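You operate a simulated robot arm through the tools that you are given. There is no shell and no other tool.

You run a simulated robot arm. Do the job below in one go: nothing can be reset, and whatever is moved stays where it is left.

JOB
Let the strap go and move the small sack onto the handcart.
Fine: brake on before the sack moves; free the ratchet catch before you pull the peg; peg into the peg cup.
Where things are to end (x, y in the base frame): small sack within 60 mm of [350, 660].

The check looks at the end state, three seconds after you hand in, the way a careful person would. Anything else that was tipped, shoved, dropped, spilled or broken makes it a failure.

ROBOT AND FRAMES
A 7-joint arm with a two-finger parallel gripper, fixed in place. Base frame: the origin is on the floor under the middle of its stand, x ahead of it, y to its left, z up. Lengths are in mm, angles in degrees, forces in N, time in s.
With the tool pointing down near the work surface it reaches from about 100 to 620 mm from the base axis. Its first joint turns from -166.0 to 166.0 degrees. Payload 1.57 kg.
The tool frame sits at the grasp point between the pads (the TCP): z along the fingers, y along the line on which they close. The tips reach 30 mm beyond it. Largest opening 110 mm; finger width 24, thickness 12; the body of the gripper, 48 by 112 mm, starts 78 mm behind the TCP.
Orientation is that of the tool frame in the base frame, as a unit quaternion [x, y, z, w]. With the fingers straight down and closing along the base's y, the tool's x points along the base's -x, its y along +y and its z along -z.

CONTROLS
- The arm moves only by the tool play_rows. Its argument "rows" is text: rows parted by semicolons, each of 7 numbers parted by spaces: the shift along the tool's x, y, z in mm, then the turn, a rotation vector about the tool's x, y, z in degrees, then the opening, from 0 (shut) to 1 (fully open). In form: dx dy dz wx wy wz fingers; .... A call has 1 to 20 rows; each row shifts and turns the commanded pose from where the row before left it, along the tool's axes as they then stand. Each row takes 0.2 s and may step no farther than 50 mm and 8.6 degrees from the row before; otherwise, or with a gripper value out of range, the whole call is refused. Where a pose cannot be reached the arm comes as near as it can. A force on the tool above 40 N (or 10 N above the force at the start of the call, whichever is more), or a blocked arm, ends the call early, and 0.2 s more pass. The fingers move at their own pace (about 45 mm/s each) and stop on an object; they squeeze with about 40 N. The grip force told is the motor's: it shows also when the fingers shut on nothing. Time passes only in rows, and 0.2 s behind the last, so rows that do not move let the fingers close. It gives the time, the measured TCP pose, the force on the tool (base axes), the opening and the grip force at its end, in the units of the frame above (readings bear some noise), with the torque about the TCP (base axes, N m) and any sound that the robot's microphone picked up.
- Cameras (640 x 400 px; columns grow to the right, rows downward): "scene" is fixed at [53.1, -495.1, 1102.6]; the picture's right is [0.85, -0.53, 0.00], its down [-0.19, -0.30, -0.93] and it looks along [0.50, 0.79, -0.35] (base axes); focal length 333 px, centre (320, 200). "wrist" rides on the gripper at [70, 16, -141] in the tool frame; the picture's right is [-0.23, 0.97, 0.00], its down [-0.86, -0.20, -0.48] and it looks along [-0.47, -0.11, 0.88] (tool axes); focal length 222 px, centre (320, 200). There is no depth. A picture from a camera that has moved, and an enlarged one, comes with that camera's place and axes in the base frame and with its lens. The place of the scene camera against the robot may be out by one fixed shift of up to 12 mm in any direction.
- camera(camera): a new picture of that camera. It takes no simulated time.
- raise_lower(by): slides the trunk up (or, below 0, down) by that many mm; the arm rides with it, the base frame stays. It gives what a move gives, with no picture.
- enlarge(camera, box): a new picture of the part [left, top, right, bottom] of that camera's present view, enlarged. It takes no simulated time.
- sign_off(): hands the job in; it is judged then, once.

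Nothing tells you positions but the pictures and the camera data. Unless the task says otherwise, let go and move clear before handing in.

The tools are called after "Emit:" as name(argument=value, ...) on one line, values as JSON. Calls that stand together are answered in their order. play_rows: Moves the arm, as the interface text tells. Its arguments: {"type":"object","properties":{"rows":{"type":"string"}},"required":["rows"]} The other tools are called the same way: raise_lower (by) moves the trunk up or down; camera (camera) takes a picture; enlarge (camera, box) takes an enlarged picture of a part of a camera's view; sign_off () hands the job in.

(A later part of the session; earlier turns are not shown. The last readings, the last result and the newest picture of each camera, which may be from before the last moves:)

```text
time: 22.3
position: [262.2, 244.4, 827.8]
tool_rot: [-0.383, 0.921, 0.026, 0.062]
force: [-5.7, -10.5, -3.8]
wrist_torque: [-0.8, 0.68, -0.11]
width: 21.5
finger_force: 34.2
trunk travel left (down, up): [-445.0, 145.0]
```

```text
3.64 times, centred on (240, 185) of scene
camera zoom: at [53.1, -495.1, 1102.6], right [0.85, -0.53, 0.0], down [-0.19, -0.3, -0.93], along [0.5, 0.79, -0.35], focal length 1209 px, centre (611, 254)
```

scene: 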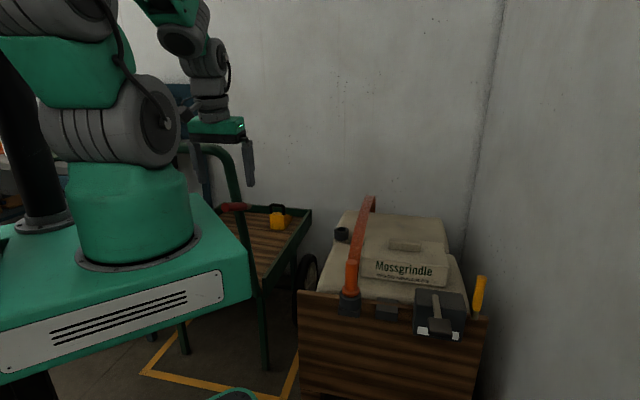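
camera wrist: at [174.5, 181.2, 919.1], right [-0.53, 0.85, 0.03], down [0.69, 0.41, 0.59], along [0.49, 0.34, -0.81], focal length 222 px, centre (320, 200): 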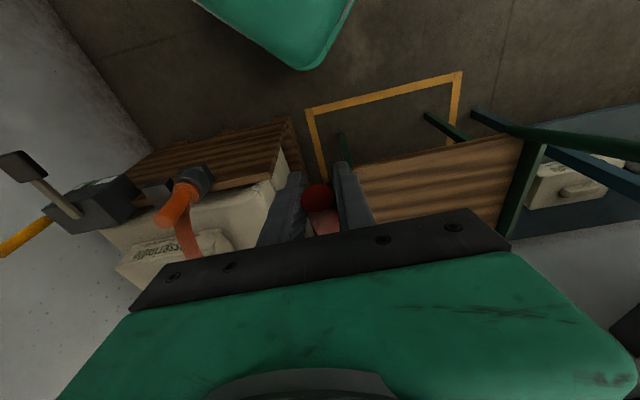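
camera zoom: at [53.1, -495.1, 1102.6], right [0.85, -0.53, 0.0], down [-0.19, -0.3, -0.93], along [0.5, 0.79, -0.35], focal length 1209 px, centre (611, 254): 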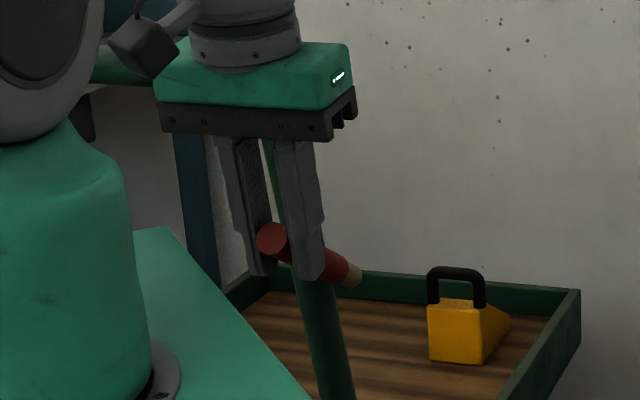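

Emit:
play_rows(rows="-3.6 0 -7.6 0 0 0 0;-4.1 0 -7.5 0 0 0 0")

Emit:
enlarge(camera="scene", box=[180, 130, 300, 240])

```text
time: 22.9
position: [269.0, 250.5, 844.1]
tool_rot: [-0.384, 0.921, 0.027, 0.064]
force: [8.2, 1.0, -15.7]
wrist_torque: [-0.6, 0.43, -0.1]
width: 21.1
finger_force: 34.8
trunk travel left (down, up): [-445.0, 145.0]
```

```text
3.64 times, centred on (240, 185) of scene
camera zoom: at [53.1, -495.1, 1102.6], right [0.85, -0.53, 0.0], down [-0.19, -0.3, -0.93], along [0.5, 0.79, -0.35], focal length 1209 px, centre (611, 254)
```

zoom: 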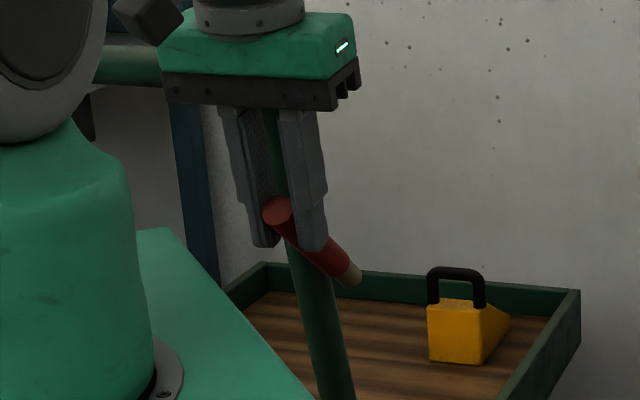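

Emit:
play_rows(rows="-5.5 0 -6.6 0 0 0 0;-5.9 0 -6.2 0 0 0 0")

Emit:
enlarge(camera="scene", box=[180, 130, 300, 240])

Emit:
camera(camera="wrist")

```text
time: 23.5
position: [273.3, 257.2, 857.7]
tool_rot: [-0.382, 0.922, 0.025, 0.063]
force: [10.3, -4.4, -15.3]
wrist_torque: [-0.79, 0.5, -0.06]
width: 21.5
finger_force: 34.4
trunk travel left (down, up): [-445.0, 145.0]
```

```text
3.64 times, centred on (240, 185) of scene
camera zoom: at [53.1, -495.1, 1102.6], right [0.85, -0.53, 0.0], down [-0.19, -0.3, -0.93], along [0.5, 0.79, -0.35], focal length 1209 px, centre (611, 254)
```

zoom: 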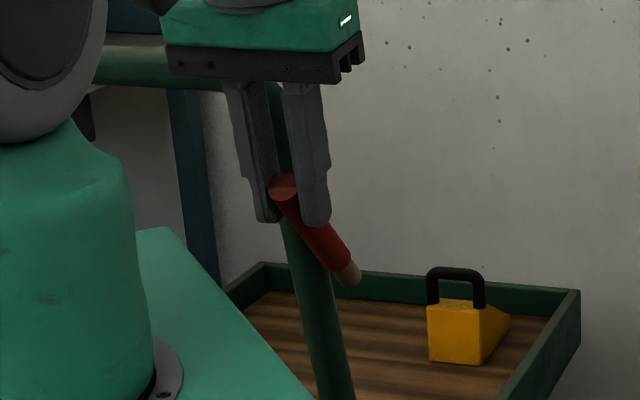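

```text
taken
camera wrist: at [199.7, 205.6, 989.0], right [-0.53, 0.85, 0.03], down [0.69, 0.41, 0.59], along [0.49, 0.34, -0.81], focal length 222 px, centre (320, 200)
```

wrist: 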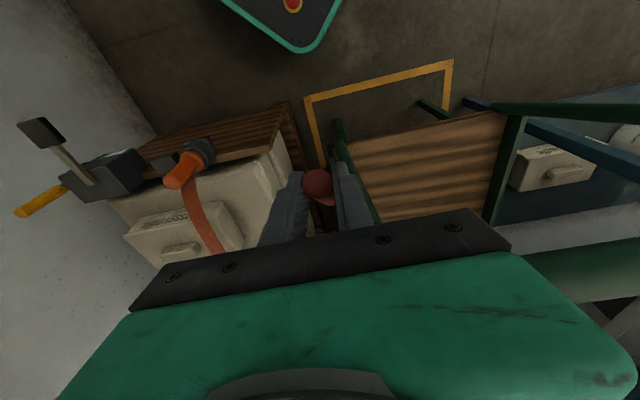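

Emit:
play_rows(rows="-4.9 0 -2.75 0 0 0 0;-4.9 0 -2.75 0 0 0 0;0 0 0 0 0 0 0")

Emit:
enlarge(camera="scene", box=[180, 130, 300, 240])

```text
time: 24.3
position: [278.8, 262.3, 866.5]
tool_rot: [-0.384, 0.921, 0.026, 0.064]
force: [0.8, -11.0, -5.5]
wrist_torque: [-1.04, 0.68, -0.1]
width: 21.3
finger_force: 34.2
trunk travel left (down, up): [-445.0, 145.0]
```

```text
3.64 times, centred on (240, 185) of scene
camera zoom: at [53.1, -495.1, 1102.6], right [0.85, -0.53, 0.0], down [-0.19, -0.3, -0.93], along [0.5, 0.79, -0.35], focal length 1209 px, centre (611, 254)
```

zoom: 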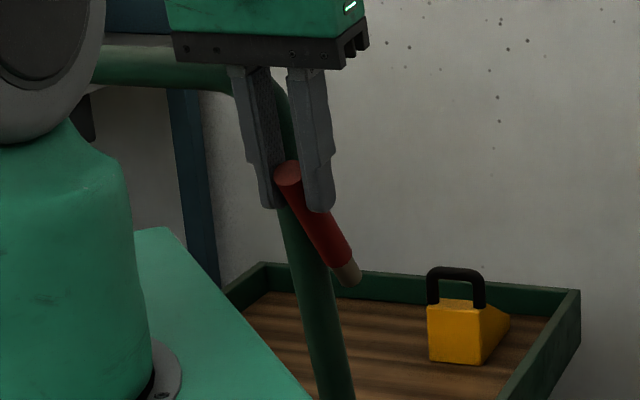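

Emit:
play_rows(rows="-5 0 -2.2 0 0 0 0;-5 0 -2.2 0 0 0 0;0 0 0 0 0 0 0")

Emit:
enlarge(camera="scene", box=[180, 130, 300, 240])

Emit:
enlarge(camera="wrist", box=[250, 130, 390, 240])

```text
time: 25.1
position: [286.1, 269.1, 872.5]
tool_rot: [-0.384, 0.921, 0.027, 0.064]
force: [-2.5, -6.2, -7.4]
wrist_torque: [-0.84, 0.74, -0.02]
width: 21.2
finger_force: 34.6
trunk travel left (down, up): [-445.0, 145.0]
```

```text
3.64 times, centred on (240, 185) of scene
camera zoom: at [53.1, -495.1, 1102.6], right [0.85, -0.53, 0.0], down [-0.19, -0.3, -0.93], along [0.5, 0.79, -0.35], focal length 1209 px, centre (611, 254)
```

zoom: 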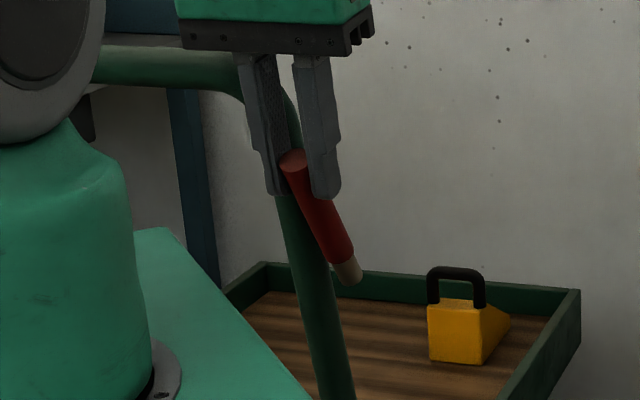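

```text
3.64 times, centred on (320, 185) of wrist
camera zoom: at [212.0, 217.6, 1002.3], right [-0.53, 0.85, 0.03], down [0.69, 0.41, 0.59], along [0.49, 0.34, -0.81], focal length 808 px, centre (320, 254)
```

zoom: 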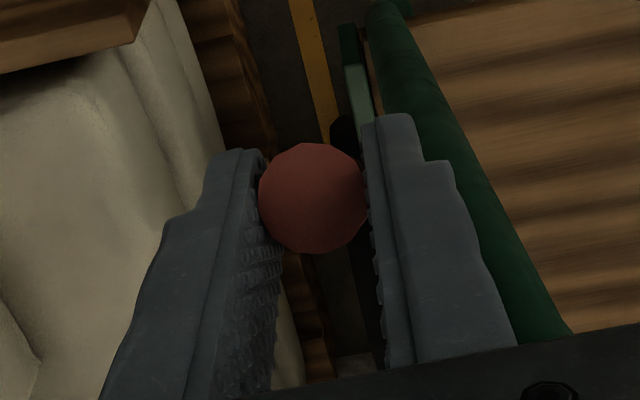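

The lever is now near 60° with no stop or click yet, and my fingers are close to the post. I'll open just slightly and lift straight off to see whether the lever stays.

Emit:
play_rows(rows="0 0 0 0 0 0 0.26;0 0 0 0 0 0 0.26;-5.6 0 -39.6 0 0 0 0.26;-4.2 0 -29.7 0 0 0 0.26;0 0 0 0 0 0 0.26")

Emit:
enlarge(camera="scene", box=[180, 130, 300, 240])

Emit:
camera(camera="wrist")

```text
time: 26.3
position: [285.7, 268.7, 941.2]
tool_rot: [-0.383, 0.921, 0.026, 0.064]
force: [-0.2, -0.5, 0.3]
wrist_torque: [-0.02, 0.01, -0.03]
width: 28.8
finger_force: 0.0
trunk travel left (down, up): [-445.0, 145.0]
```

```text
3.64 times, centred on (240, 185) of scene
camera zoom: at [53.1, -495.1, 1102.6], right [0.85, -0.53, 0.0], down [-0.19, -0.3, -0.93], along [0.5, 0.79, -0.35], focal length 1209 px, centre (611, 254)
```

zoom: 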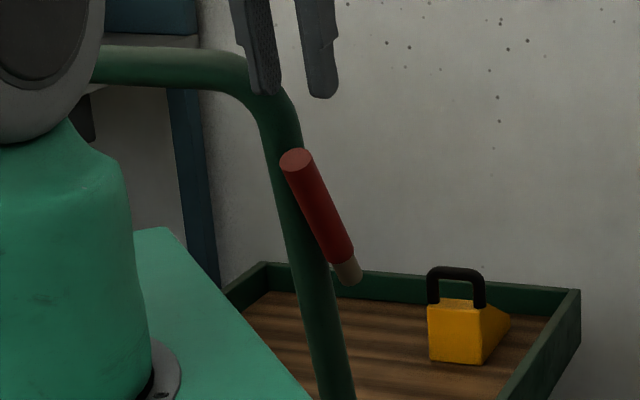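

```text
taken
camera wrist: at [212.2, 217.9, 1071.5], right [-0.53, 0.85, 0.03], down [0.69, 0.41, 0.59], along [0.49, 0.34, -0.81], focal length 222 px, centre (320, 200)
```

wrist: 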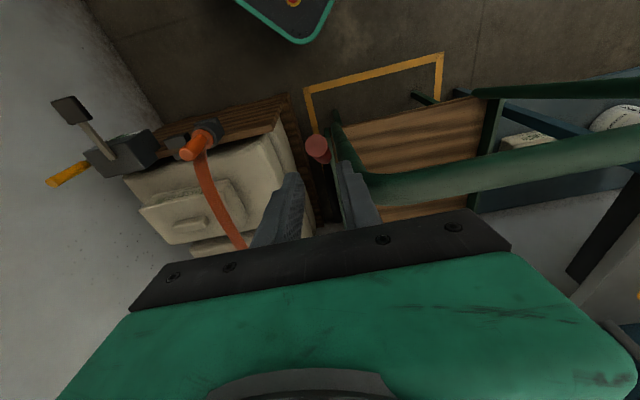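

The lever holds at about 60°. I'll pull back to the robot side, close the fingers and push its top outward to find the end stop.

Emit:
play_rows(rows="24.8 0 -3.5 0 0 0 0.1;24.8 0 -3.5 0 0 0 0;0 0 0 0 0 0 0;3.9 0 27.7 0 0 0 0;3.9 0 27.7 0 0 0 0;-9.9 0 1.4 0 0 0 0;-9.9 0 1.4 0 0 0 0")

Emit:
enlarge(camera="scene", box=[180, 130, 300, 240])

```text
time: 27.9
position: [265.1, 248.4, 883.5]
tool_rot: [-0.384, 0.921, 0.026, 0.064]
force: [0.3, -0.8, -0.2]
wrist_torque: [-0.02, 0.01, -0.01]
width: 0.0
finger_force: 21.5
trunk travel left (down, up): [-445.0, 145.0]
```

```text
3.64 times, centred on (240, 185) of scene
camera zoom: at [53.1, -495.1, 1102.6], right [0.85, -0.53, 0.0], down [-0.19, -0.3, -0.93], along [0.5, 0.79, -0.35], focal length 1209 px, centre (611, 254)
```

zoom: 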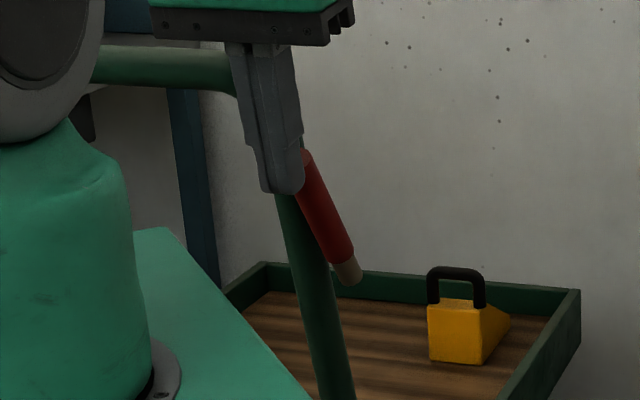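

Emit:
play_rows(rows="-5.9 0 0.8 0 0 0 0;-5.9 0 0.8 0 0 0 0;-5.9 0 0.8 0 0 0 0")

Emit:
enlarge(camera="scene", box=[180, 130, 300, 240])

```text
time: 28.7
position: [276.1, 260.3, 885.3]
tool_rot: [-0.382, 0.921, 0.027, 0.063]
force: [-0.1, -0.5, -0.2]
wrist_torque: [-0.01, 0.0, -0.02]
width: 0.0
finger_force: 21.7
trunk travel left (down, up): [-445.0, 145.0]
```

```text
3.64 times, centred on (240, 185) of scene
camera zoom: at [53.1, -495.1, 1102.6], right [0.85, -0.53, 0.0], down [-0.19, -0.3, -0.93], along [0.5, 0.79, -0.35], focal length 1209 px, centre (611, 254)
```

zoom: 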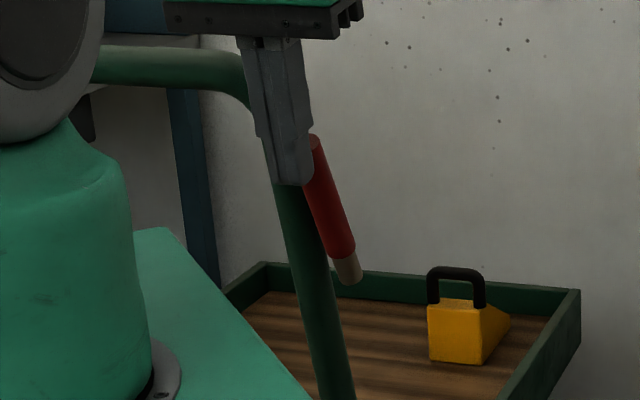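

Emit:
play_rows(rows="-5.9 0 0.8 0 0 0 0;-5.9 0 0.8 0 0 0 0;-5.9 0 0.8 0 0 0 0")

Emit:
enlarge(camera="scene", box=[180, 130, 300, 240])

```text
time: 29.5
position: [288.1, 274.8, 884.5]
tool_rot: [-0.383, 0.921, 0.026, 0.063]
force: [-0.1, 0.1, -0.4]
wrist_torque: [-0.02, 0.02, 0.04]
width: 0.1
finger_force: 21.4
trunk travel left (down, up): [-445.0, 145.0]
```

```text
3.64 times, centred on (240, 185) of scene
camera zoom: at [53.1, -495.1, 1102.6], right [0.85, -0.53, 0.0], down [-0.19, -0.3, -0.93], along [0.5, 0.79, -0.35], focal length 1209 px, centre (611, 254)
```

zoom: 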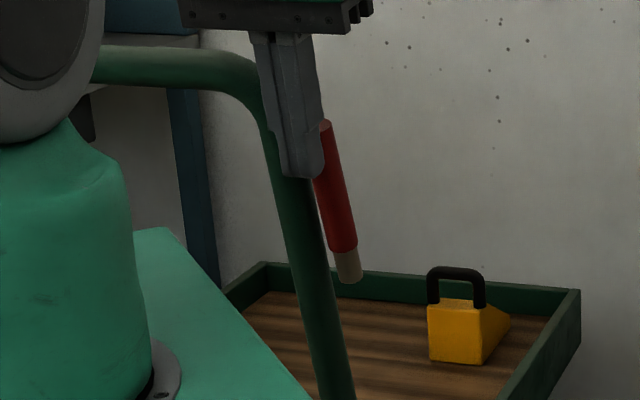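

Emit:
play_rows(rows="-5.9 0 0.8 0 0 0 0;-5.9 0 0.8 0 0 0 0;-5.9 0 0.8 0 0 0 0")

Emit:
enlarge(camera="scene", box=[180, 130, 300, 240])

```text
time: 30.3
position: [301.1, 287.3, 885.2]
tool_rot: [-0.384, 0.921, 0.026, 0.064]
force: [-0.6, -0.3, -0.1]
wrist_torque: [0.01, 0.0, -0.02]
width: 0.2
finger_force: 21.2
trunk travel left (down, up): [-445.0, 145.0]
```

```text
3.64 times, centred on (240, 185) of scene
camera zoom: at [53.1, -495.1, 1102.6], right [0.85, -0.53, 0.0], down [-0.19, -0.3, -0.93], along [0.5, 0.79, -0.35], focal length 1209 px, centre (611, 254)
```

zoom: 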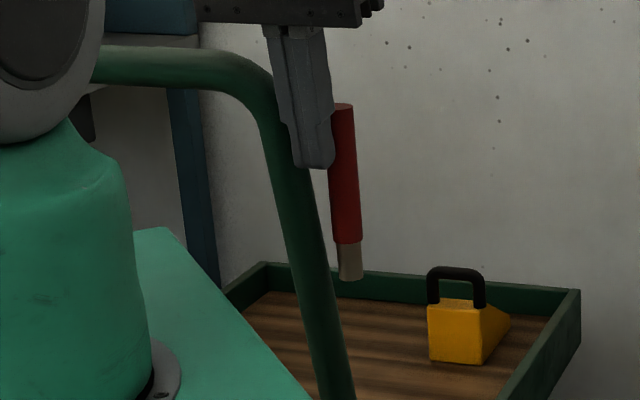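

Emit:
play_rows(rows="-5.9 0 0.8 0 0 0 0;-5.9 0 0.8 0 0 0 0;-5.9 0 0.8 0 0 0 0")

Emit:
enlarge(camera="scene", box=[180, 130, 300, 240])

```text
time: 31.1
position: [309.7, 296.2, 884.0]
tool_rot: [-0.383, 0.921, 0.025, 0.061]
force: [-18.9, -16.1, 7.8]
wrist_torque: [-0.43, 0.38, 0.0]
width: 0.1
finger_force: 21.3
trunk travel left (down, up): [-445.0, 145.0]
```

```text
3.64 times, centred on (240, 185) of scene
camera zoom: at [53.1, -495.1, 1102.6], right [0.85, -0.53, 0.0], down [-0.19, -0.3, -0.93], along [0.5, 0.79, -0.35], focal length 1209 px, centre (611, 254)
```

zoom: 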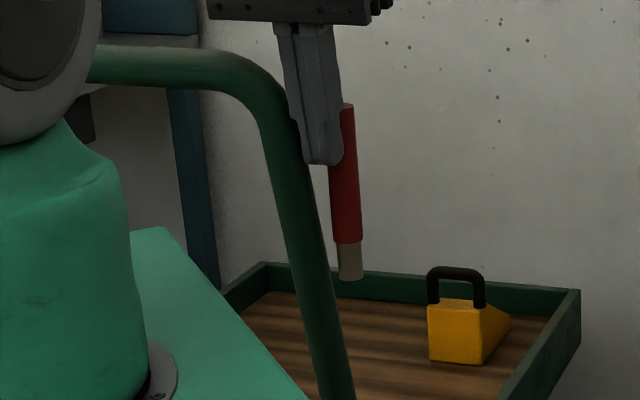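

The lever met a firm stop near vertical, at about 25 N. That's a full throw from its old end position, so I take the brake as on. I'll back off, confirm it stays, and go look at the ratchet box.

Emit:
play_rows(rows="29.7 0 -4.2 0 0 0 0;5 0 -35 0 0 0 0;6 0 -45 0 0 0 0;6 0 -45 0 0 0 0;0 0 0 0 0 0 1;0 0 0 0 0 0 1;0 0 0 0 0 0 1;0 0 0 0 0 0 1;0 0 0 0 0 0 1;0 0 0 0 0 0 1")

Emit:
enlarge(camera="scene", box=[180, 130, 300, 240])

Emit:
camera(camera="wrist")

Emit:
enlarge(camera="scene", box=[290, 180, 510, 360])

```text
time: 33.3
position: [270.8, 252.7, 1007.3]
tool_rot: [-0.383, 0.921, 0.026, 0.064]
force: [-0.4, 0.5, -0.2]
wrist_torque: [0.0, -0.02, 0.0]
width: 110.1
finger_force: 0.1
trunk travel left (down, up): [-445.0, 145.0]
```

```text
3.64 times, centred on (240, 185) of scene
camera zoom: at [53.1, -495.1, 1102.6], right [0.85, -0.53, 0.0], down [-0.19, -0.3, -0.93], along [0.5, 0.79, -0.35], focal length 1209 px, centre (611, 254)
```

zoom: 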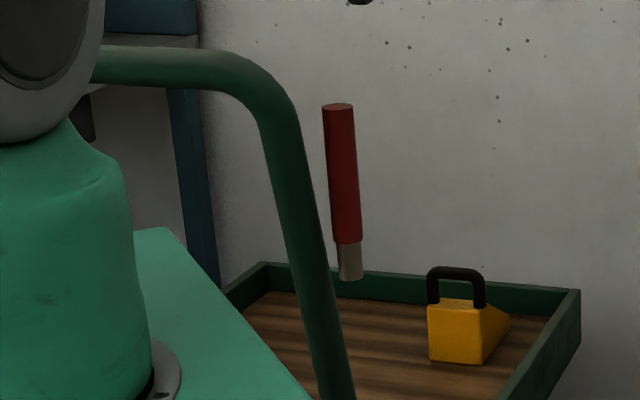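

```text
taken
camera wrist: at [196.6, 201.2, 1137.1], right [-0.53, 0.85, 0.03], down [0.69, 0.41, 0.59], along [0.49, 0.34, -0.81], focal length 222 px, centre (320, 200)
```

wrist: 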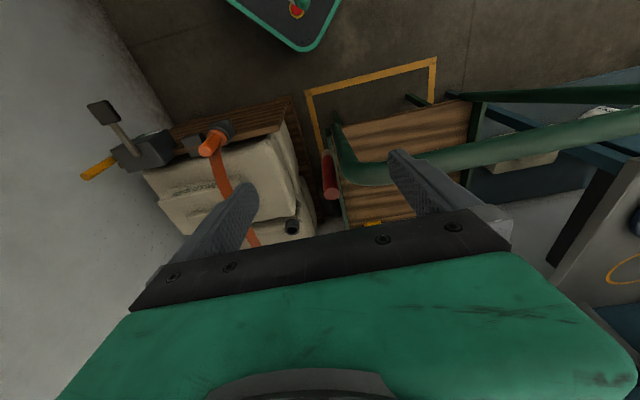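

```text
2.22 times, centred on (400, 270) of scene
camera zoom: at [53.1, -495.1, 1102.6], right [0.85, -0.53, 0.0], down [-0.19, -0.3, -0.93], along [0.5, 0.79, -0.35], focal length 739 px, centre (142, 44)
```

zoom: 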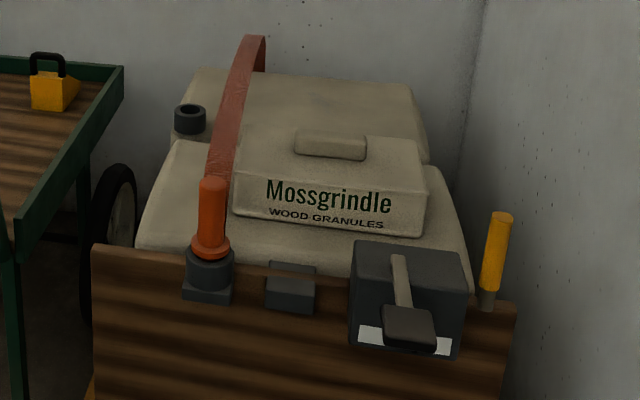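

The brake lever stands at its upper stop and stays there. Next I'll level the tool, move clear to the right, and lower the trunk so the arm can reach the board height.

Emit:
play_rows(rows="0 0 0 0 7.9 0 1;14.4 -40.9 0 0 0 0 1;14.4 -40.9 0 0 0 0 1;14.4 -40.9 0 0 0 0 1;14.4 -40.9 0 0 0 0 1;14.4 -40.9 0 0 0 0 1;14.4 -40.9 0 0 0 0 1;14.4 -40.9 0 0 0 0 1;14.4 -40.9 0 0 0 0 1;0 0 0 0 0 0 0;0 0 0 0 0 0 0;0 0 0 0 0 0 0;0 0 0 0 0 0 0;0 0 0 0 0 0 0")

Emit:
raise_lower(by=-220)

Emit:
camera(camera="wrist")

Emit:
camera(camera="scene")

```text
time: 36.3
position: [417.9, -59.2, 1008.6]
tool_rot: [-0.384, 0.923, 0.0, 0.0]
force: [-0.4, 0.3, 0.1]
wrist_torque: [0.0, -0.01, -0.02]
width: 4.2
finger_force: 0.4
trunk travel left (down, up): [-445.0, 145.0]
```

```text
time: 38.6
position: [417.7, -59.9, 788.2]
tool_rot: [-0.384, 0.923, 0.0, 0.0]
force: [0.2, 0.0, 0.5]
wrist_torque: [-0.01, -0.01, 0.03]
width: 0.0
finger_force: 21.4
trunk travel left (down, up): [-225.0, 365.0]
```

```text
taken
camera wrist: at [356.8, -97.5, 929.5], right [-0.53, 0.85, 0.0], down [0.74, 0.47, 0.48], along [0.41, 0.25, -0.88], focal length 222 px, centre (320, 200)
```

wrist: 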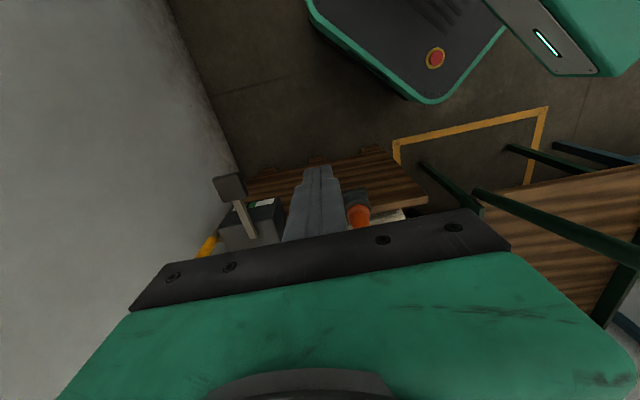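

```text
taken
```

scene: 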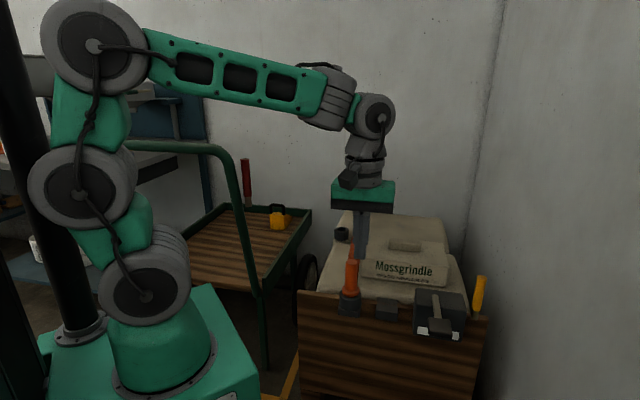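

Emit:
enlarge(camera="wrist", box=[195, 160, 291, 260])

Emit:
enlarge(camera="scene", box=[325, 190, 485, 345])

```text
4.00 times, centred on (243, 210) of wrist
camera zoom: at [356.8, -97.5, 929.5], right [-0.53, 0.85, 0.0], down [0.74, 0.47, 0.48], along [0.41, 0.25, -0.88], focal length 888 px, centre (628, 160)
```

zoom: 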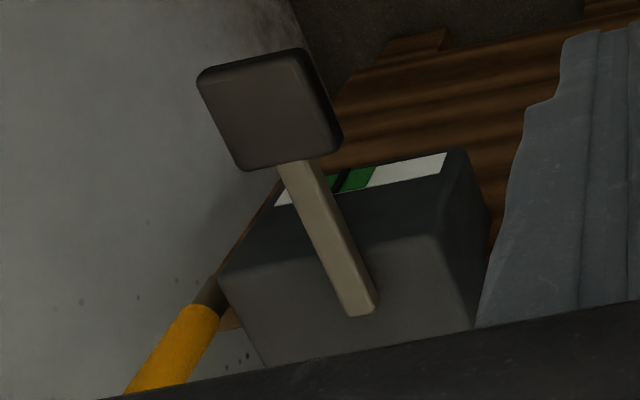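

```text
2.58 times, centred on (405, 268) of scene
camera zoom: at [53.1, -495.1, 1102.6], right [0.85, -0.53, 0.0], down [-0.19, -0.3, -0.93], along [0.5, 0.79, -0.35], focal length 858 px, centre (101, 26)
```

zoom: 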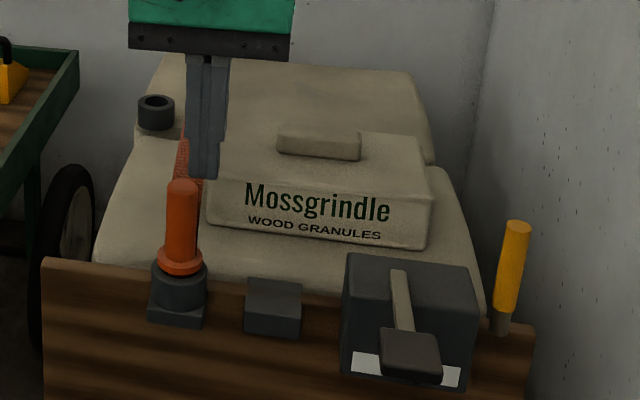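

I still need to decide which fitting is the ratchet catch, since the gauge needle sits exactly mid-green. A very gentle press on the paddle with closed fingertips will show how it's linked, so I'll go above it first.

Emit:
play_rows(rows="-15 -43.7 0 0 0 0 0;-15 -43.7 0 0 0 0 0;-15 -43.7 0 0 0 0 0;-15 -43.7 0 0 0 0 0;0 0 40 0 0 0 0;0 0 40 0 0 0 0;0 0 40 0 0 0 0;0 0 0 0 0 0 0")

Emit:
camera(camera="wrist")

Emit:
enlarge(camera="scene", box=[385, 230, 505, 345])

```text
time: 40.4
position: [585.0, -139.0, 664.9]
tool_rot: [-0.384, 0.923, 0.0, 0.0]
force: [0.0, 0.3, -0.4]
wrist_torque: [-0.02, -0.04, 0.01]
width: 0.1
finger_force: 21.6
trunk travel left (down, up): [-225.0, 365.0]
```

```text
taken
camera wrist: at [522.9, -177.8, 806.8], right [-0.53, 0.85, 0.0], down [0.74, 0.47, 0.48], along [0.41, 0.25, -0.88], focal length 222 px, centre (320, 200)
```

wrist: 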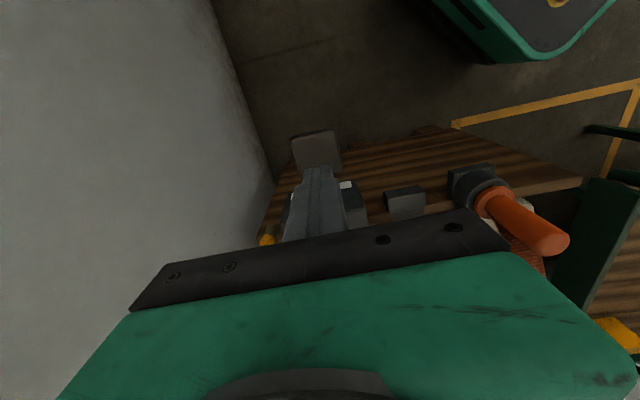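

```text
3.48 times, centred on (445, 288) of scene
camera zoom: at [53.1, -495.1, 1102.6], right [0.85, -0.53, 0.0], down [-0.19, -0.3, -0.93], along [0.5, 0.79, -0.35], focal length 1157 px, centre (-115, -104)
```

zoom: 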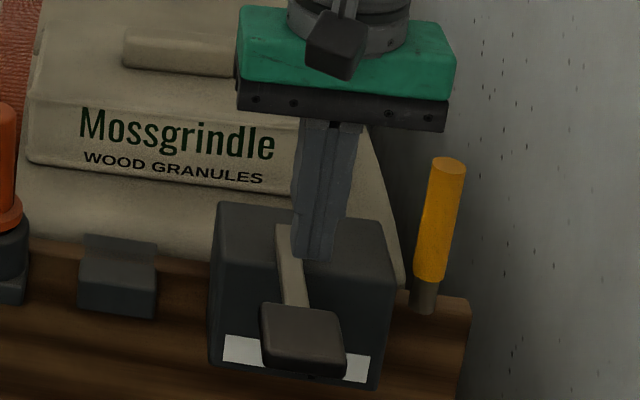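

Emit:
play_rows(rows="3 -2 15 0 0 0 0;0 0 15 0 0 0 0;0 0 10 0 0 0 0;0 0 0 0 0 0 0")

Emit:
enlarge(camera="scene", box=[385, 250, 505, 345])

Emit:
enlarge(camera="wrist", box=[240, 110, 400, 230])

```text
time: 41.4
position: [582.0, -144.8, 627.1]
tool_rot: [-0.385, 0.923, 0.0, 0.0]
force: [0.1, 0.1, 0.8]
wrist_torque: [0.0, 0.02, 0.01]
width: 0.1
finger_force: 21.8
trunk travel left (down, up): [-225.0, 365.0]
```

```text
4.21 times, centred on (445, 298) of scene
camera zoom: at [53.1, -495.1, 1102.6], right [0.85, -0.53, 0.0], down [-0.19, -0.3, -0.93], along [0.5, 0.79, -0.35], focal length 1400 px, centre (-206, -210)
```

zoom: 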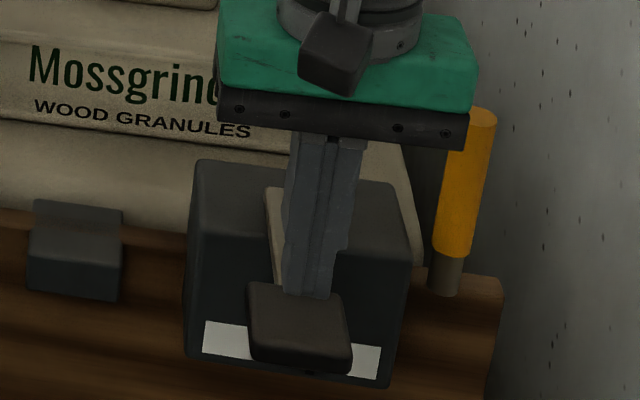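

```text
3.33 times, centred on (320, 170) of wrist
camera zoom: at [521.9, -182.4, 769.3], right [-0.53, 0.85, 0.0], down [0.74, 0.47, 0.48], along [0.41, 0.25, -0.88], focal length 740 px, centre (320, 300)
```

zoom: 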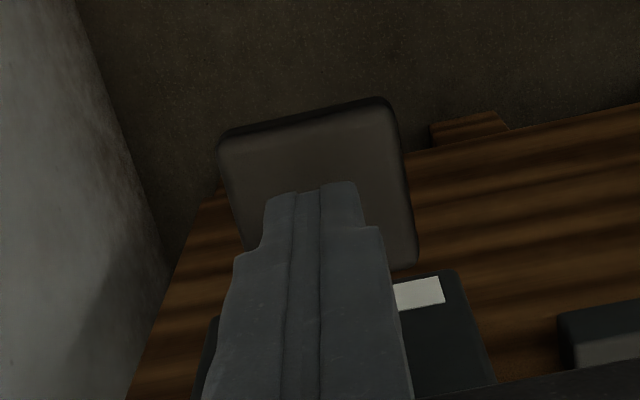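

Emit:
play_rows(rows="0 0 4 0 0 0 0;0 0 4 0 0 0 0;0 0 4 0 0 0 0")

```text
time: 42.2
position: [584.0, -143.5, 616.7]
tool_rot: [-0.384, 0.923, 0.0, 0.001]
force: [1.5, 0.4, 0.7]
wrist_torque: [0.02, 0.02, 0.02]
width: 0.1
finger_force: 21.5
trunk travel left (down, up): [-225.0, 365.0]
```

Emit:
play_rows(rows="0 0 3 0 0 0 0;0 0 3 0 0 0 0")

```text
time: 42.8
position: [583.7, -143.6, 608.9]
tool_rot: [-0.385, 0.923, -0.001, 0.0]
force: [0.5, 0.1, -0.5]
wrist_torque: [0.03, -0.04, 0.04]
width: 0.1
finger_force: 21.1
trunk travel left (down, up): [-225.0, 365.0]
```

Emit:
play_rows(rows="0 0 3 0 0 0 0;0 0 3 0 0 0 0")

Emit:
enlarge(camera="scene", box=[385, 250, 505, 345])

```text
time: 43.4
position: [583.3, -144.6, 604.0]
tool_rot: [-0.384, 0.923, -0.001, 0.002]
force: [-0.4, -0.7, 1.3]
wrist_torque: [-0.02, 0.02, 0.01]
width: 0.4
finger_force: 21.2
trunk travel left (down, up): [-225.0, 365.0]
```

```text
4.21 times, centred on (445, 298) of scene
camera zoom: at [53.1, -495.1, 1102.6], right [0.85, -0.53, 0.0], down [-0.19, -0.3, -0.93], along [0.5, 0.79, -0.35], focal length 1400 px, centre (-206, -210)
```

zoom: 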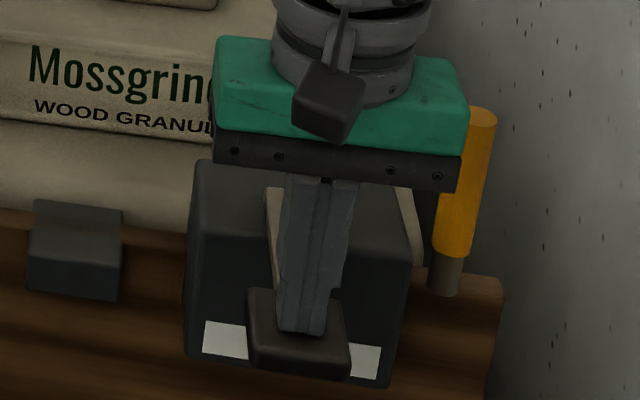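

Emit:
enlarge(camera="scene", box=[415, 295, 463, 345])

Emit:
enlarge(camera="wrist", box=[240, 110, 400, 230])

```text
8.00 times, centred on (439, 320) of scene
camera zoom: at [53.1, -495.1, 1102.6], right [0.85, -0.53, 0.0], down [-0.19, -0.3, -0.93], along [0.5, 0.79, -0.35], focal length 2661 px, centre (-632, -760)
```

zoom: 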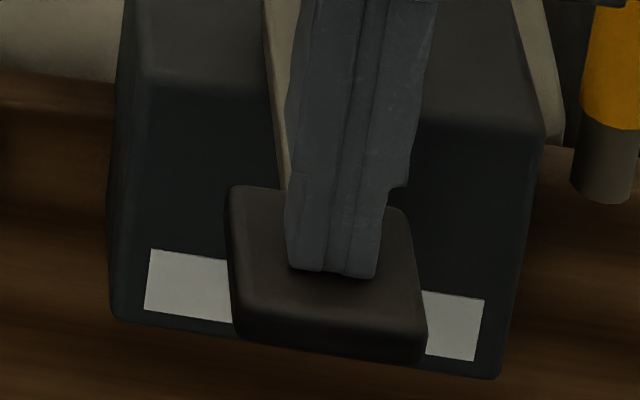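

```text
3.33 times, centred on (320, 170) of wrist
camera zoom: at [522.6, -182.0, 745.1], right [-0.53, 0.85, 0.0], down [0.74, 0.47, 0.48], along [0.41, 0.25, -0.88], focal length 740 px, centre (320, 300)
```

zoom: 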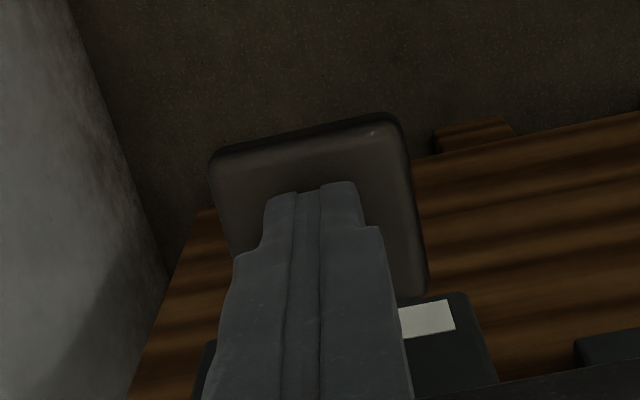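

The paddle gives a few mm downward under about 1–2 N. I'll lift off now and check whether it springs back and where the needle sits.

Emit:
play_rows(rows="0 0 -20 0 0 0 0;0 0 -40 0 0 0 0;0 0 -40 0 0 0 0;0 0 0 0 0 0 0")

Emit:
enlarge(camera="scene", box=[415, 295, 463, 345])

Emit:
enlarge(camera="wrist", box=[240, 110, 400, 230])

```text
time: 44.4
position: [584.4, -141.2, 705.1]
tool_rot: [-0.384, 0.923, 0.001, 0.0]
force: [0.9, 0.4, -0.4]
wrist_torque: [0.0, 0.01, 0.02]
width: 0.0
finger_force: 21.4
trunk travel left (down, up): [-225.0, 365.0]
```

```text
8.00 times, centred on (439, 320) of scene
camera zoom: at [53.1, -495.1, 1102.6], right [0.85, -0.53, 0.0], down [-0.19, -0.3, -0.93], along [0.5, 0.79, -0.35], focal length 2661 px, centre (-632, -760)
```

zoom: 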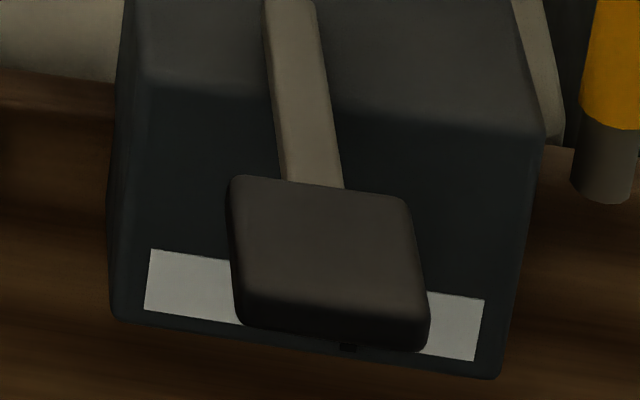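

```text
3.33 times, centred on (320, 170) of wrist
camera zoom: at [522.3, -179.1, 846.3], right [-0.53, 0.85, 0.0], down [0.74, 0.47, 0.48], along [0.41, 0.25, -0.88], focal length 740 px, centre (320, 300)
```

zoom: 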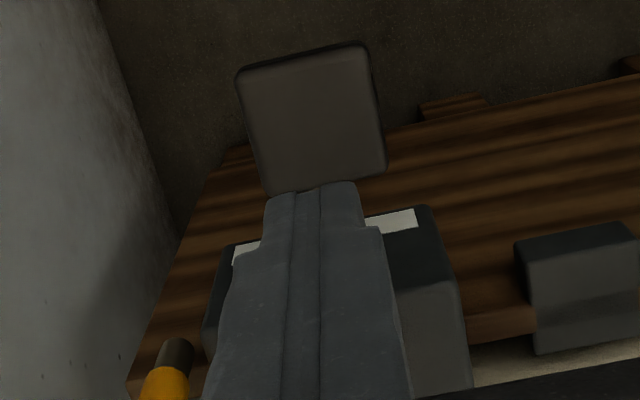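

The paddle is spring-loaded and came back, with the needle unchanged in mid-green. I'll press a little deeper, reading force and sound, then check the needle again.

Emit:
play_rows(rows="0 0 40 0 0 0 0;0 0 40 0 0 0 0;0 0 14 0 0 0 0;0 0 4 0 0 0 0;0 0 4 0 0 0 0;0 0 3 0 0 0 0")

Emit:
enlarge(camera="scene", box=[415, 295, 463, 345])

Emit:
enlarge(camera="wrist", box=[240, 110, 400, 230])

```text
time: 45.8
position: [582.9, -142.9, 598.7]
tool_rot: [-0.384, 0.923, 0.0, 0.001]
force: [0.6, 0.0, 3.0]
wrist_torque: [0.03, -0.03, -0.01]
width: 0.0
finger_force: 21.3
trunk travel left (down, up): [-225.0, 365.0]
```

```text
8.00 times, centred on (439, 320) of scene
camera zoom: at [53.1, -495.1, 1102.6], right [0.85, -0.53, 0.0], down [-0.19, -0.3, -0.93], along [0.5, 0.79, -0.35], focal length 2661 px, centre (-632, -760)
```

zoom: 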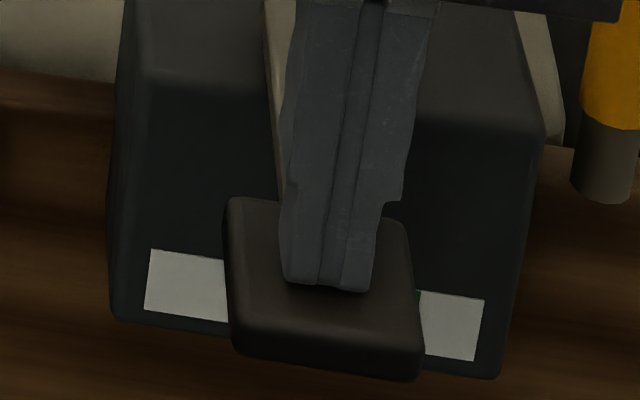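

```text
3.33 times, centred on (320, 170) of wrist
camera zoom: at [522.0, -181.5, 740.5], right [-0.53, 0.85, 0.0], down [0.74, 0.47, 0.48], along [0.41, 0.25, -0.88], focal length 740 px, centre (320, 300)
```

zoom: 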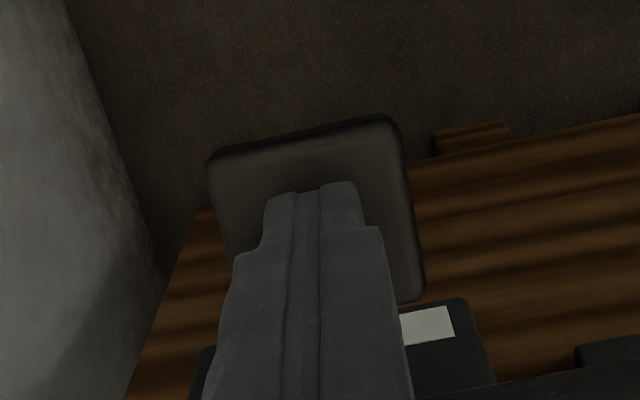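

Emit:
play_rows(rows="0 0 -20 0 0 0 0;0 0 -40 0 0 0 0;0 0 -40 0 0 0 0")

Emit:
enlarge(camera="scene", box=[415, 295, 463, 345])

```text
time: 46.6
position: [581.3, -143.7, 700.1]
tool_rot: [-0.384, 0.923, -0.001, 0.0]
force: [0.5, 0.1, -0.8]
wrist_torque: [0.03, 0.02, 0.02]
width: 0.1
finger_force: 21.6
trunk travel left (down, up): [-225.0, 365.0]
```

```text
8.00 times, centred on (439, 320) of scene
camera zoom: at [53.1, -495.1, 1102.6], right [0.85, -0.53, 0.0], down [-0.19, -0.3, -0.93], along [0.5, 0.79, -0.35], focal length 2661 px, centre (-632, -760)
```

zoom: 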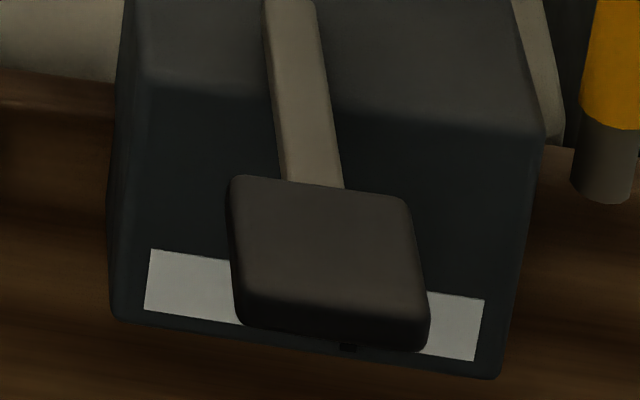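

The needle hasn't changed. I'd like to see it during a press, so I'll yaw the wrist to bring the camera round to the side and press off-centre.

Emit:
play_rows(rows="0 0 0 0 0 -7.5 0;0 0 0 0 0 -7.5 0;0 0 0 0 0 -7.5 0;0 0 0 0 0 -7.5 0;0 0 0 0 0 -7.5 0;0 0 0 0 0 -7.5 0;-7 7 0 0 0 0 0;0 0 40 0 0 0 0;0 0 30 0 0 0 0;0 0 0 0 0 0 0")

Emit:
camera(camera="wrist")

Emit:
enlarge(camera="scene", box=[385, 230, 505, 345])

```text
time: 48.8
position: [578.2, -137.8, 629.8]
tool_rot: [0.709, -0.705, 0.0, 0.0]
force: [0.4, -0.5, 0.3]
wrist_torque: [0.03, 0.03, -0.03]
width: 0.1
finger_force: 20.9
trunk travel left (down, up): [-225.0, 365.0]
```

```text
taken
camera wrist: at [561.7, -206.8, 771.0], right [-0.97, 0.22, 0.0], down [0.2, 0.86, 0.48], along [0.11, 0.47, -0.88], focal length 222 px, centre (320, 200)
```

wrist: 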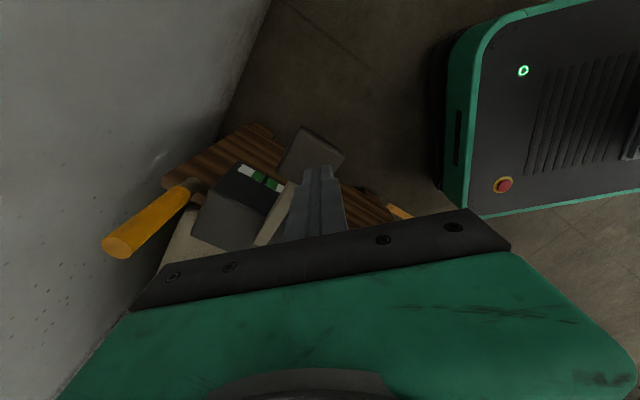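

```text
3.48 times, centred on (445, 288) of scene
camera zoom: at [53.1, -495.1, 1102.6], right [0.85, -0.53, 0.0], down [-0.19, -0.3, -0.93], along [0.5, 0.79, -0.35], focal length 1157 px, centre (-115, -104)
```

zoom: 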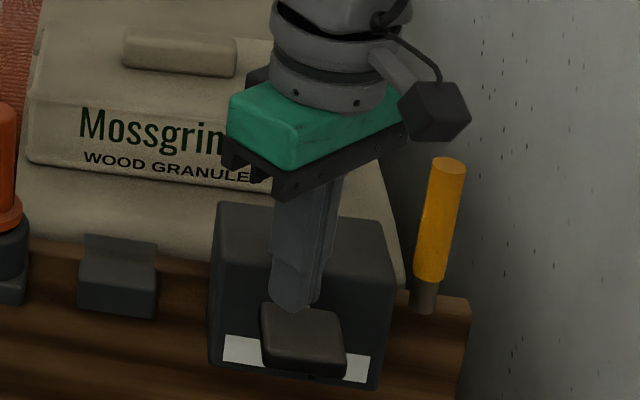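

The gauge is now in view beside the bar. I'll zoom in for a reference, then press again while watching it.

Emit:
enlarge(camera="wrist", box=[220, 140, 316, 220])

Emit:
play_rows(rows="0 0 15 0 0 0 0;0 0 6 0 0 0 0;0 0 4 0 0 0 0;0 0 3 0 0 0 0;0 0 3 0 0 0 0")

Emit:
enlarge(camera="wrist", box=[220, 140, 316, 220])

Emit:
enlarge(camera="scene", box=[385, 230, 505, 345])

```text
5.00 times, centred on (268, 180) of wrist
camera zoom: at [561.7, -206.8, 771.0], right [-0.97, 0.22, 0.0], down [0.2, 0.86, 0.48], along [0.11, 0.47, -0.88], focal length 1111 px, centre (580, 300)
```

zoom: 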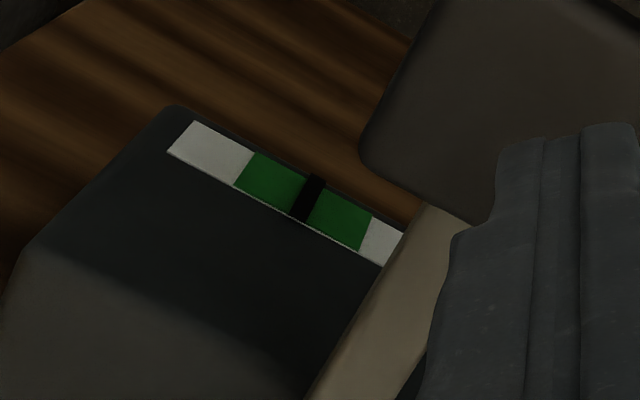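

```text
time: 50.0
position: [577.4, -136.7, 597.8]
tool_rot: [0.708, -0.707, 0.001, 0.0]
force: [1.4, 1.5, 2.9]
wrist_torque: [0.04, -0.09, -0.02]
width: 0.0
finger_force: 21.5
trunk travel left (down, up): [-225.0, 365.0]
```

```text
5.00 times, centred on (268, 180) of wrist
camera zoom: at [560.4, -206.3, 739.6], right [-0.97, 0.22, 0.0], down [0.2, 0.86, 0.48], along [0.11, 0.47, -0.88], focal length 1111 px, centre (580, 300)
```

zoom: 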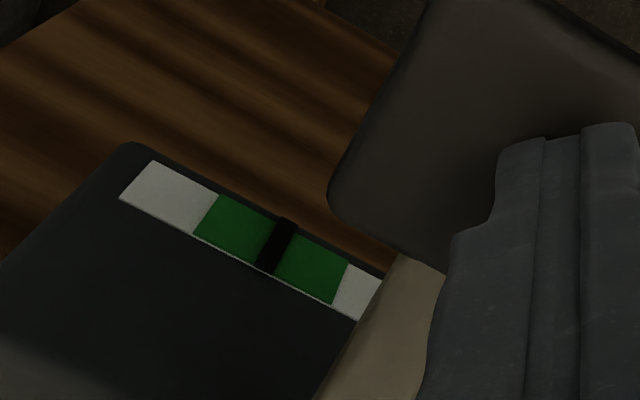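

```text
3.48 times, centred on (445, 288) of scene
camera zoom: at [53.1, -495.1, 1102.6], right [0.85, -0.53, 0.0], down [-0.19, -0.3, -0.93], along [0.5, 0.79, -0.35], focal length 1157 px, centre (-115, -104)
```

zoom: 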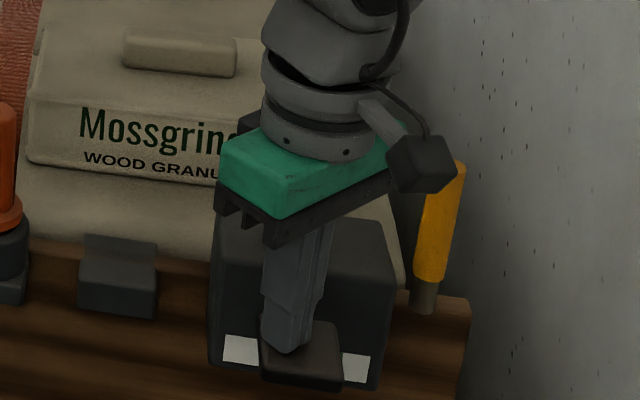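

The needle doesn't follow the paddle's travel, so it's reading something else, likely strap tension. I'll press deeper in small steps while watching it.

Emit:
play_rows(rows="0 0 4 0 0 0 0;0 0 4 0 0 0 0;0 0 0 0 0 0 0")

Emit:
enlarge(camera="wrist", box=[220, 140, 316, 220])

```text
time: 50.8
position: [576.1, -135.6, 591.0]
tool_rot: [0.708, -0.706, 0.0, 0.0]
force: [0.7, 1.4, 3.6]
wrist_torque: [0.07, -0.07, 0.03]
width: 0.0
finger_force: 21.1
trunk travel left (down, up): [-225.0, 365.0]
```

```text
5.00 times, centred on (268, 180) of wrist
camera zoom: at [560.0, -206.4, 731.3], right [-0.97, 0.22, 0.0], down [0.2, 0.86, 0.48], along [0.11, 0.47, -0.88], focal length 1111 px, centre (580, 300)
```

zoom: 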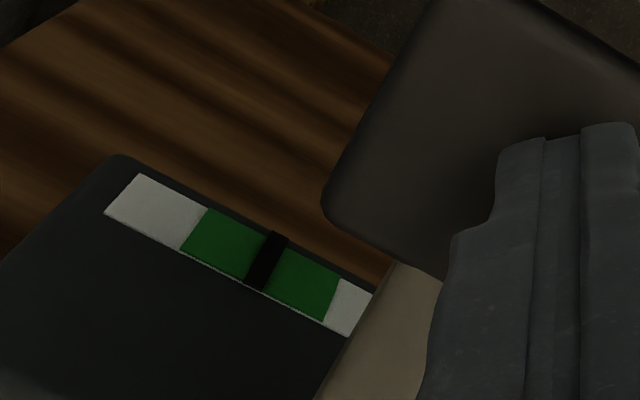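

Emit:
play_rows(rows="0 0 4 0 0 0 0;0 0 4 0 0 0 0;0 0 0 0 0 0 0")

Emit:
enlarge(camera="wrist", box=[220, 140, 316, 220])

```text
time: 51.6
position: [575.2, -136.6, 581.6]
tool_rot: [0.709, -0.705, 0.0, 0.0]
force: [1.2, 1.6, 4.0]
wrist_torque: [0.09, -0.07, -0.01]
width: 0.1
finger_force: 21.2
trunk travel left (down, up): [-225.0, 365.0]
```

```text
5.00 times, centred on (268, 180) of wrist
camera zoom: at [560.0, -206.0, 722.9], right [-0.97, 0.22, 0.0], down [0.2, 0.86, 0.48], along [0.11, 0.47, -0.88], focal length 1111 px, centre (580, 300)
```

zoom: 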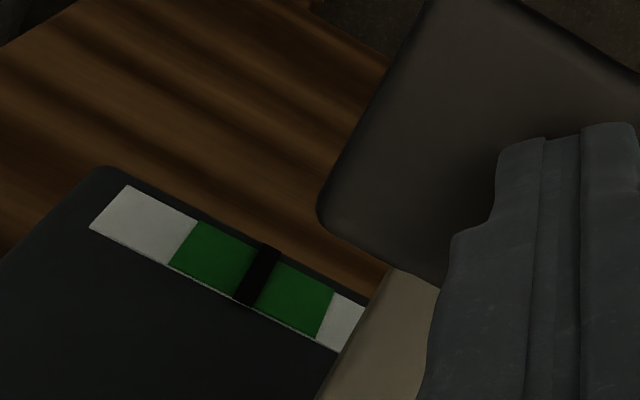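

Emit:
play_rows(rows="0 0 4 0 0 0 0;0 0 4 0 0 0 0;0 0 4 0 0 0 0;0 0 0 0 0 0 0")

Emit:
enlarge(camera="wrist", box=[220, 140, 316, 220])

Emit:
enlarge(camera="scene", box=[385, 250, 505, 345])

```text
time: 52.6
position: [576.8, -138.7, 571.0]
tool_rot: [0.708, -0.706, 0.001, 0.0]
force: [1.9, 2.3, 6.0]
wrist_torque: [0.1, -0.09, -0.02]
width: 0.0
finger_force: 20.7
trunk travel left (down, up): [-225.0, 365.0]
```

```text
5.00 times, centred on (268, 180) of wrist
camera zoom: at [560.4, -207.6, 711.2], right [-0.97, 0.22, 0.0], down [0.2, 0.86, 0.48], along [0.11, 0.47, -0.88], focal length 1111 px, centre (580, 300)
```

zoom: 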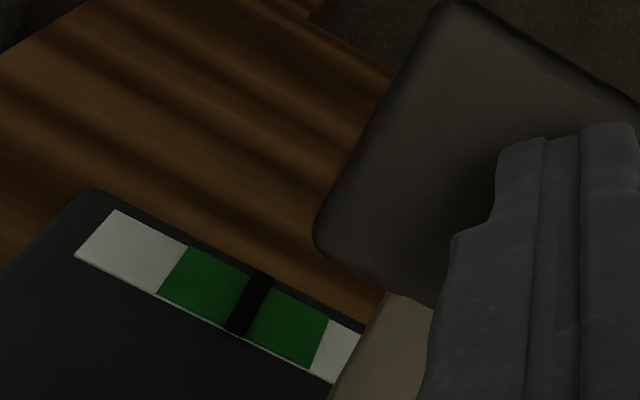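

```text
4.21 times, centred on (445, 298) of scene
camera zoom: at [53.1, -495.1, 1102.6], right [0.85, -0.53, 0.0], down [-0.19, -0.3, -0.93], along [0.5, 0.79, -0.35], focal length 1400 px, centre (-206, -210)
```

zoom: 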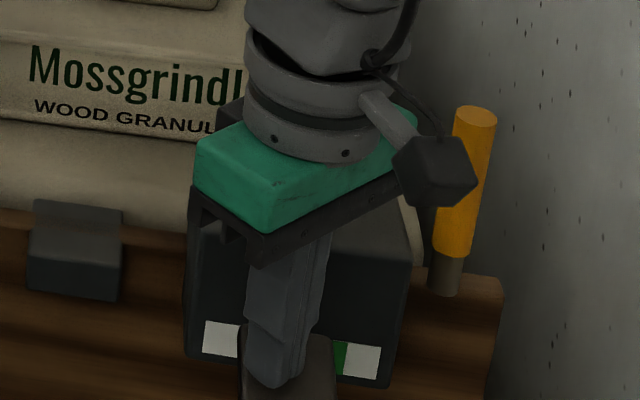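

Emit:
play_rows(rows="0 0 4 0 0 0 0;0 0 4 0 0 0 0;0 0 4 0 0 0 0;0 0 0 0 0 0 0")

Emit:
enlarge(camera="wrist", box=[220, 140, 316, 220])

```text
time: 53.6
position: [576.3, -137.1, 561.7]
tool_rot: [0.708, -0.706, 0.002, -0.002]
force: [-1.5, -1.2, 24.8]
wrist_torque: [0.27, -0.17, 0.04]
width: 0.1
finger_force: 22.0
trunk travel left (down, up): [-225.0, 365.0]
```

```text
5.00 times, centred on (268, 180) of wrist
camera zoom: at [559.9, -206.7, 702.6], right [-0.97, 0.22, -0.01], down [0.19, 0.86, 0.48], along [0.11, 0.47, -0.88], focal length 1111 px, centre (580, 300)
```

zoom: 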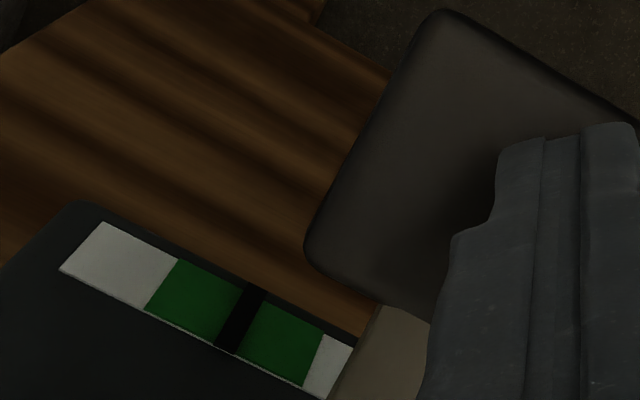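

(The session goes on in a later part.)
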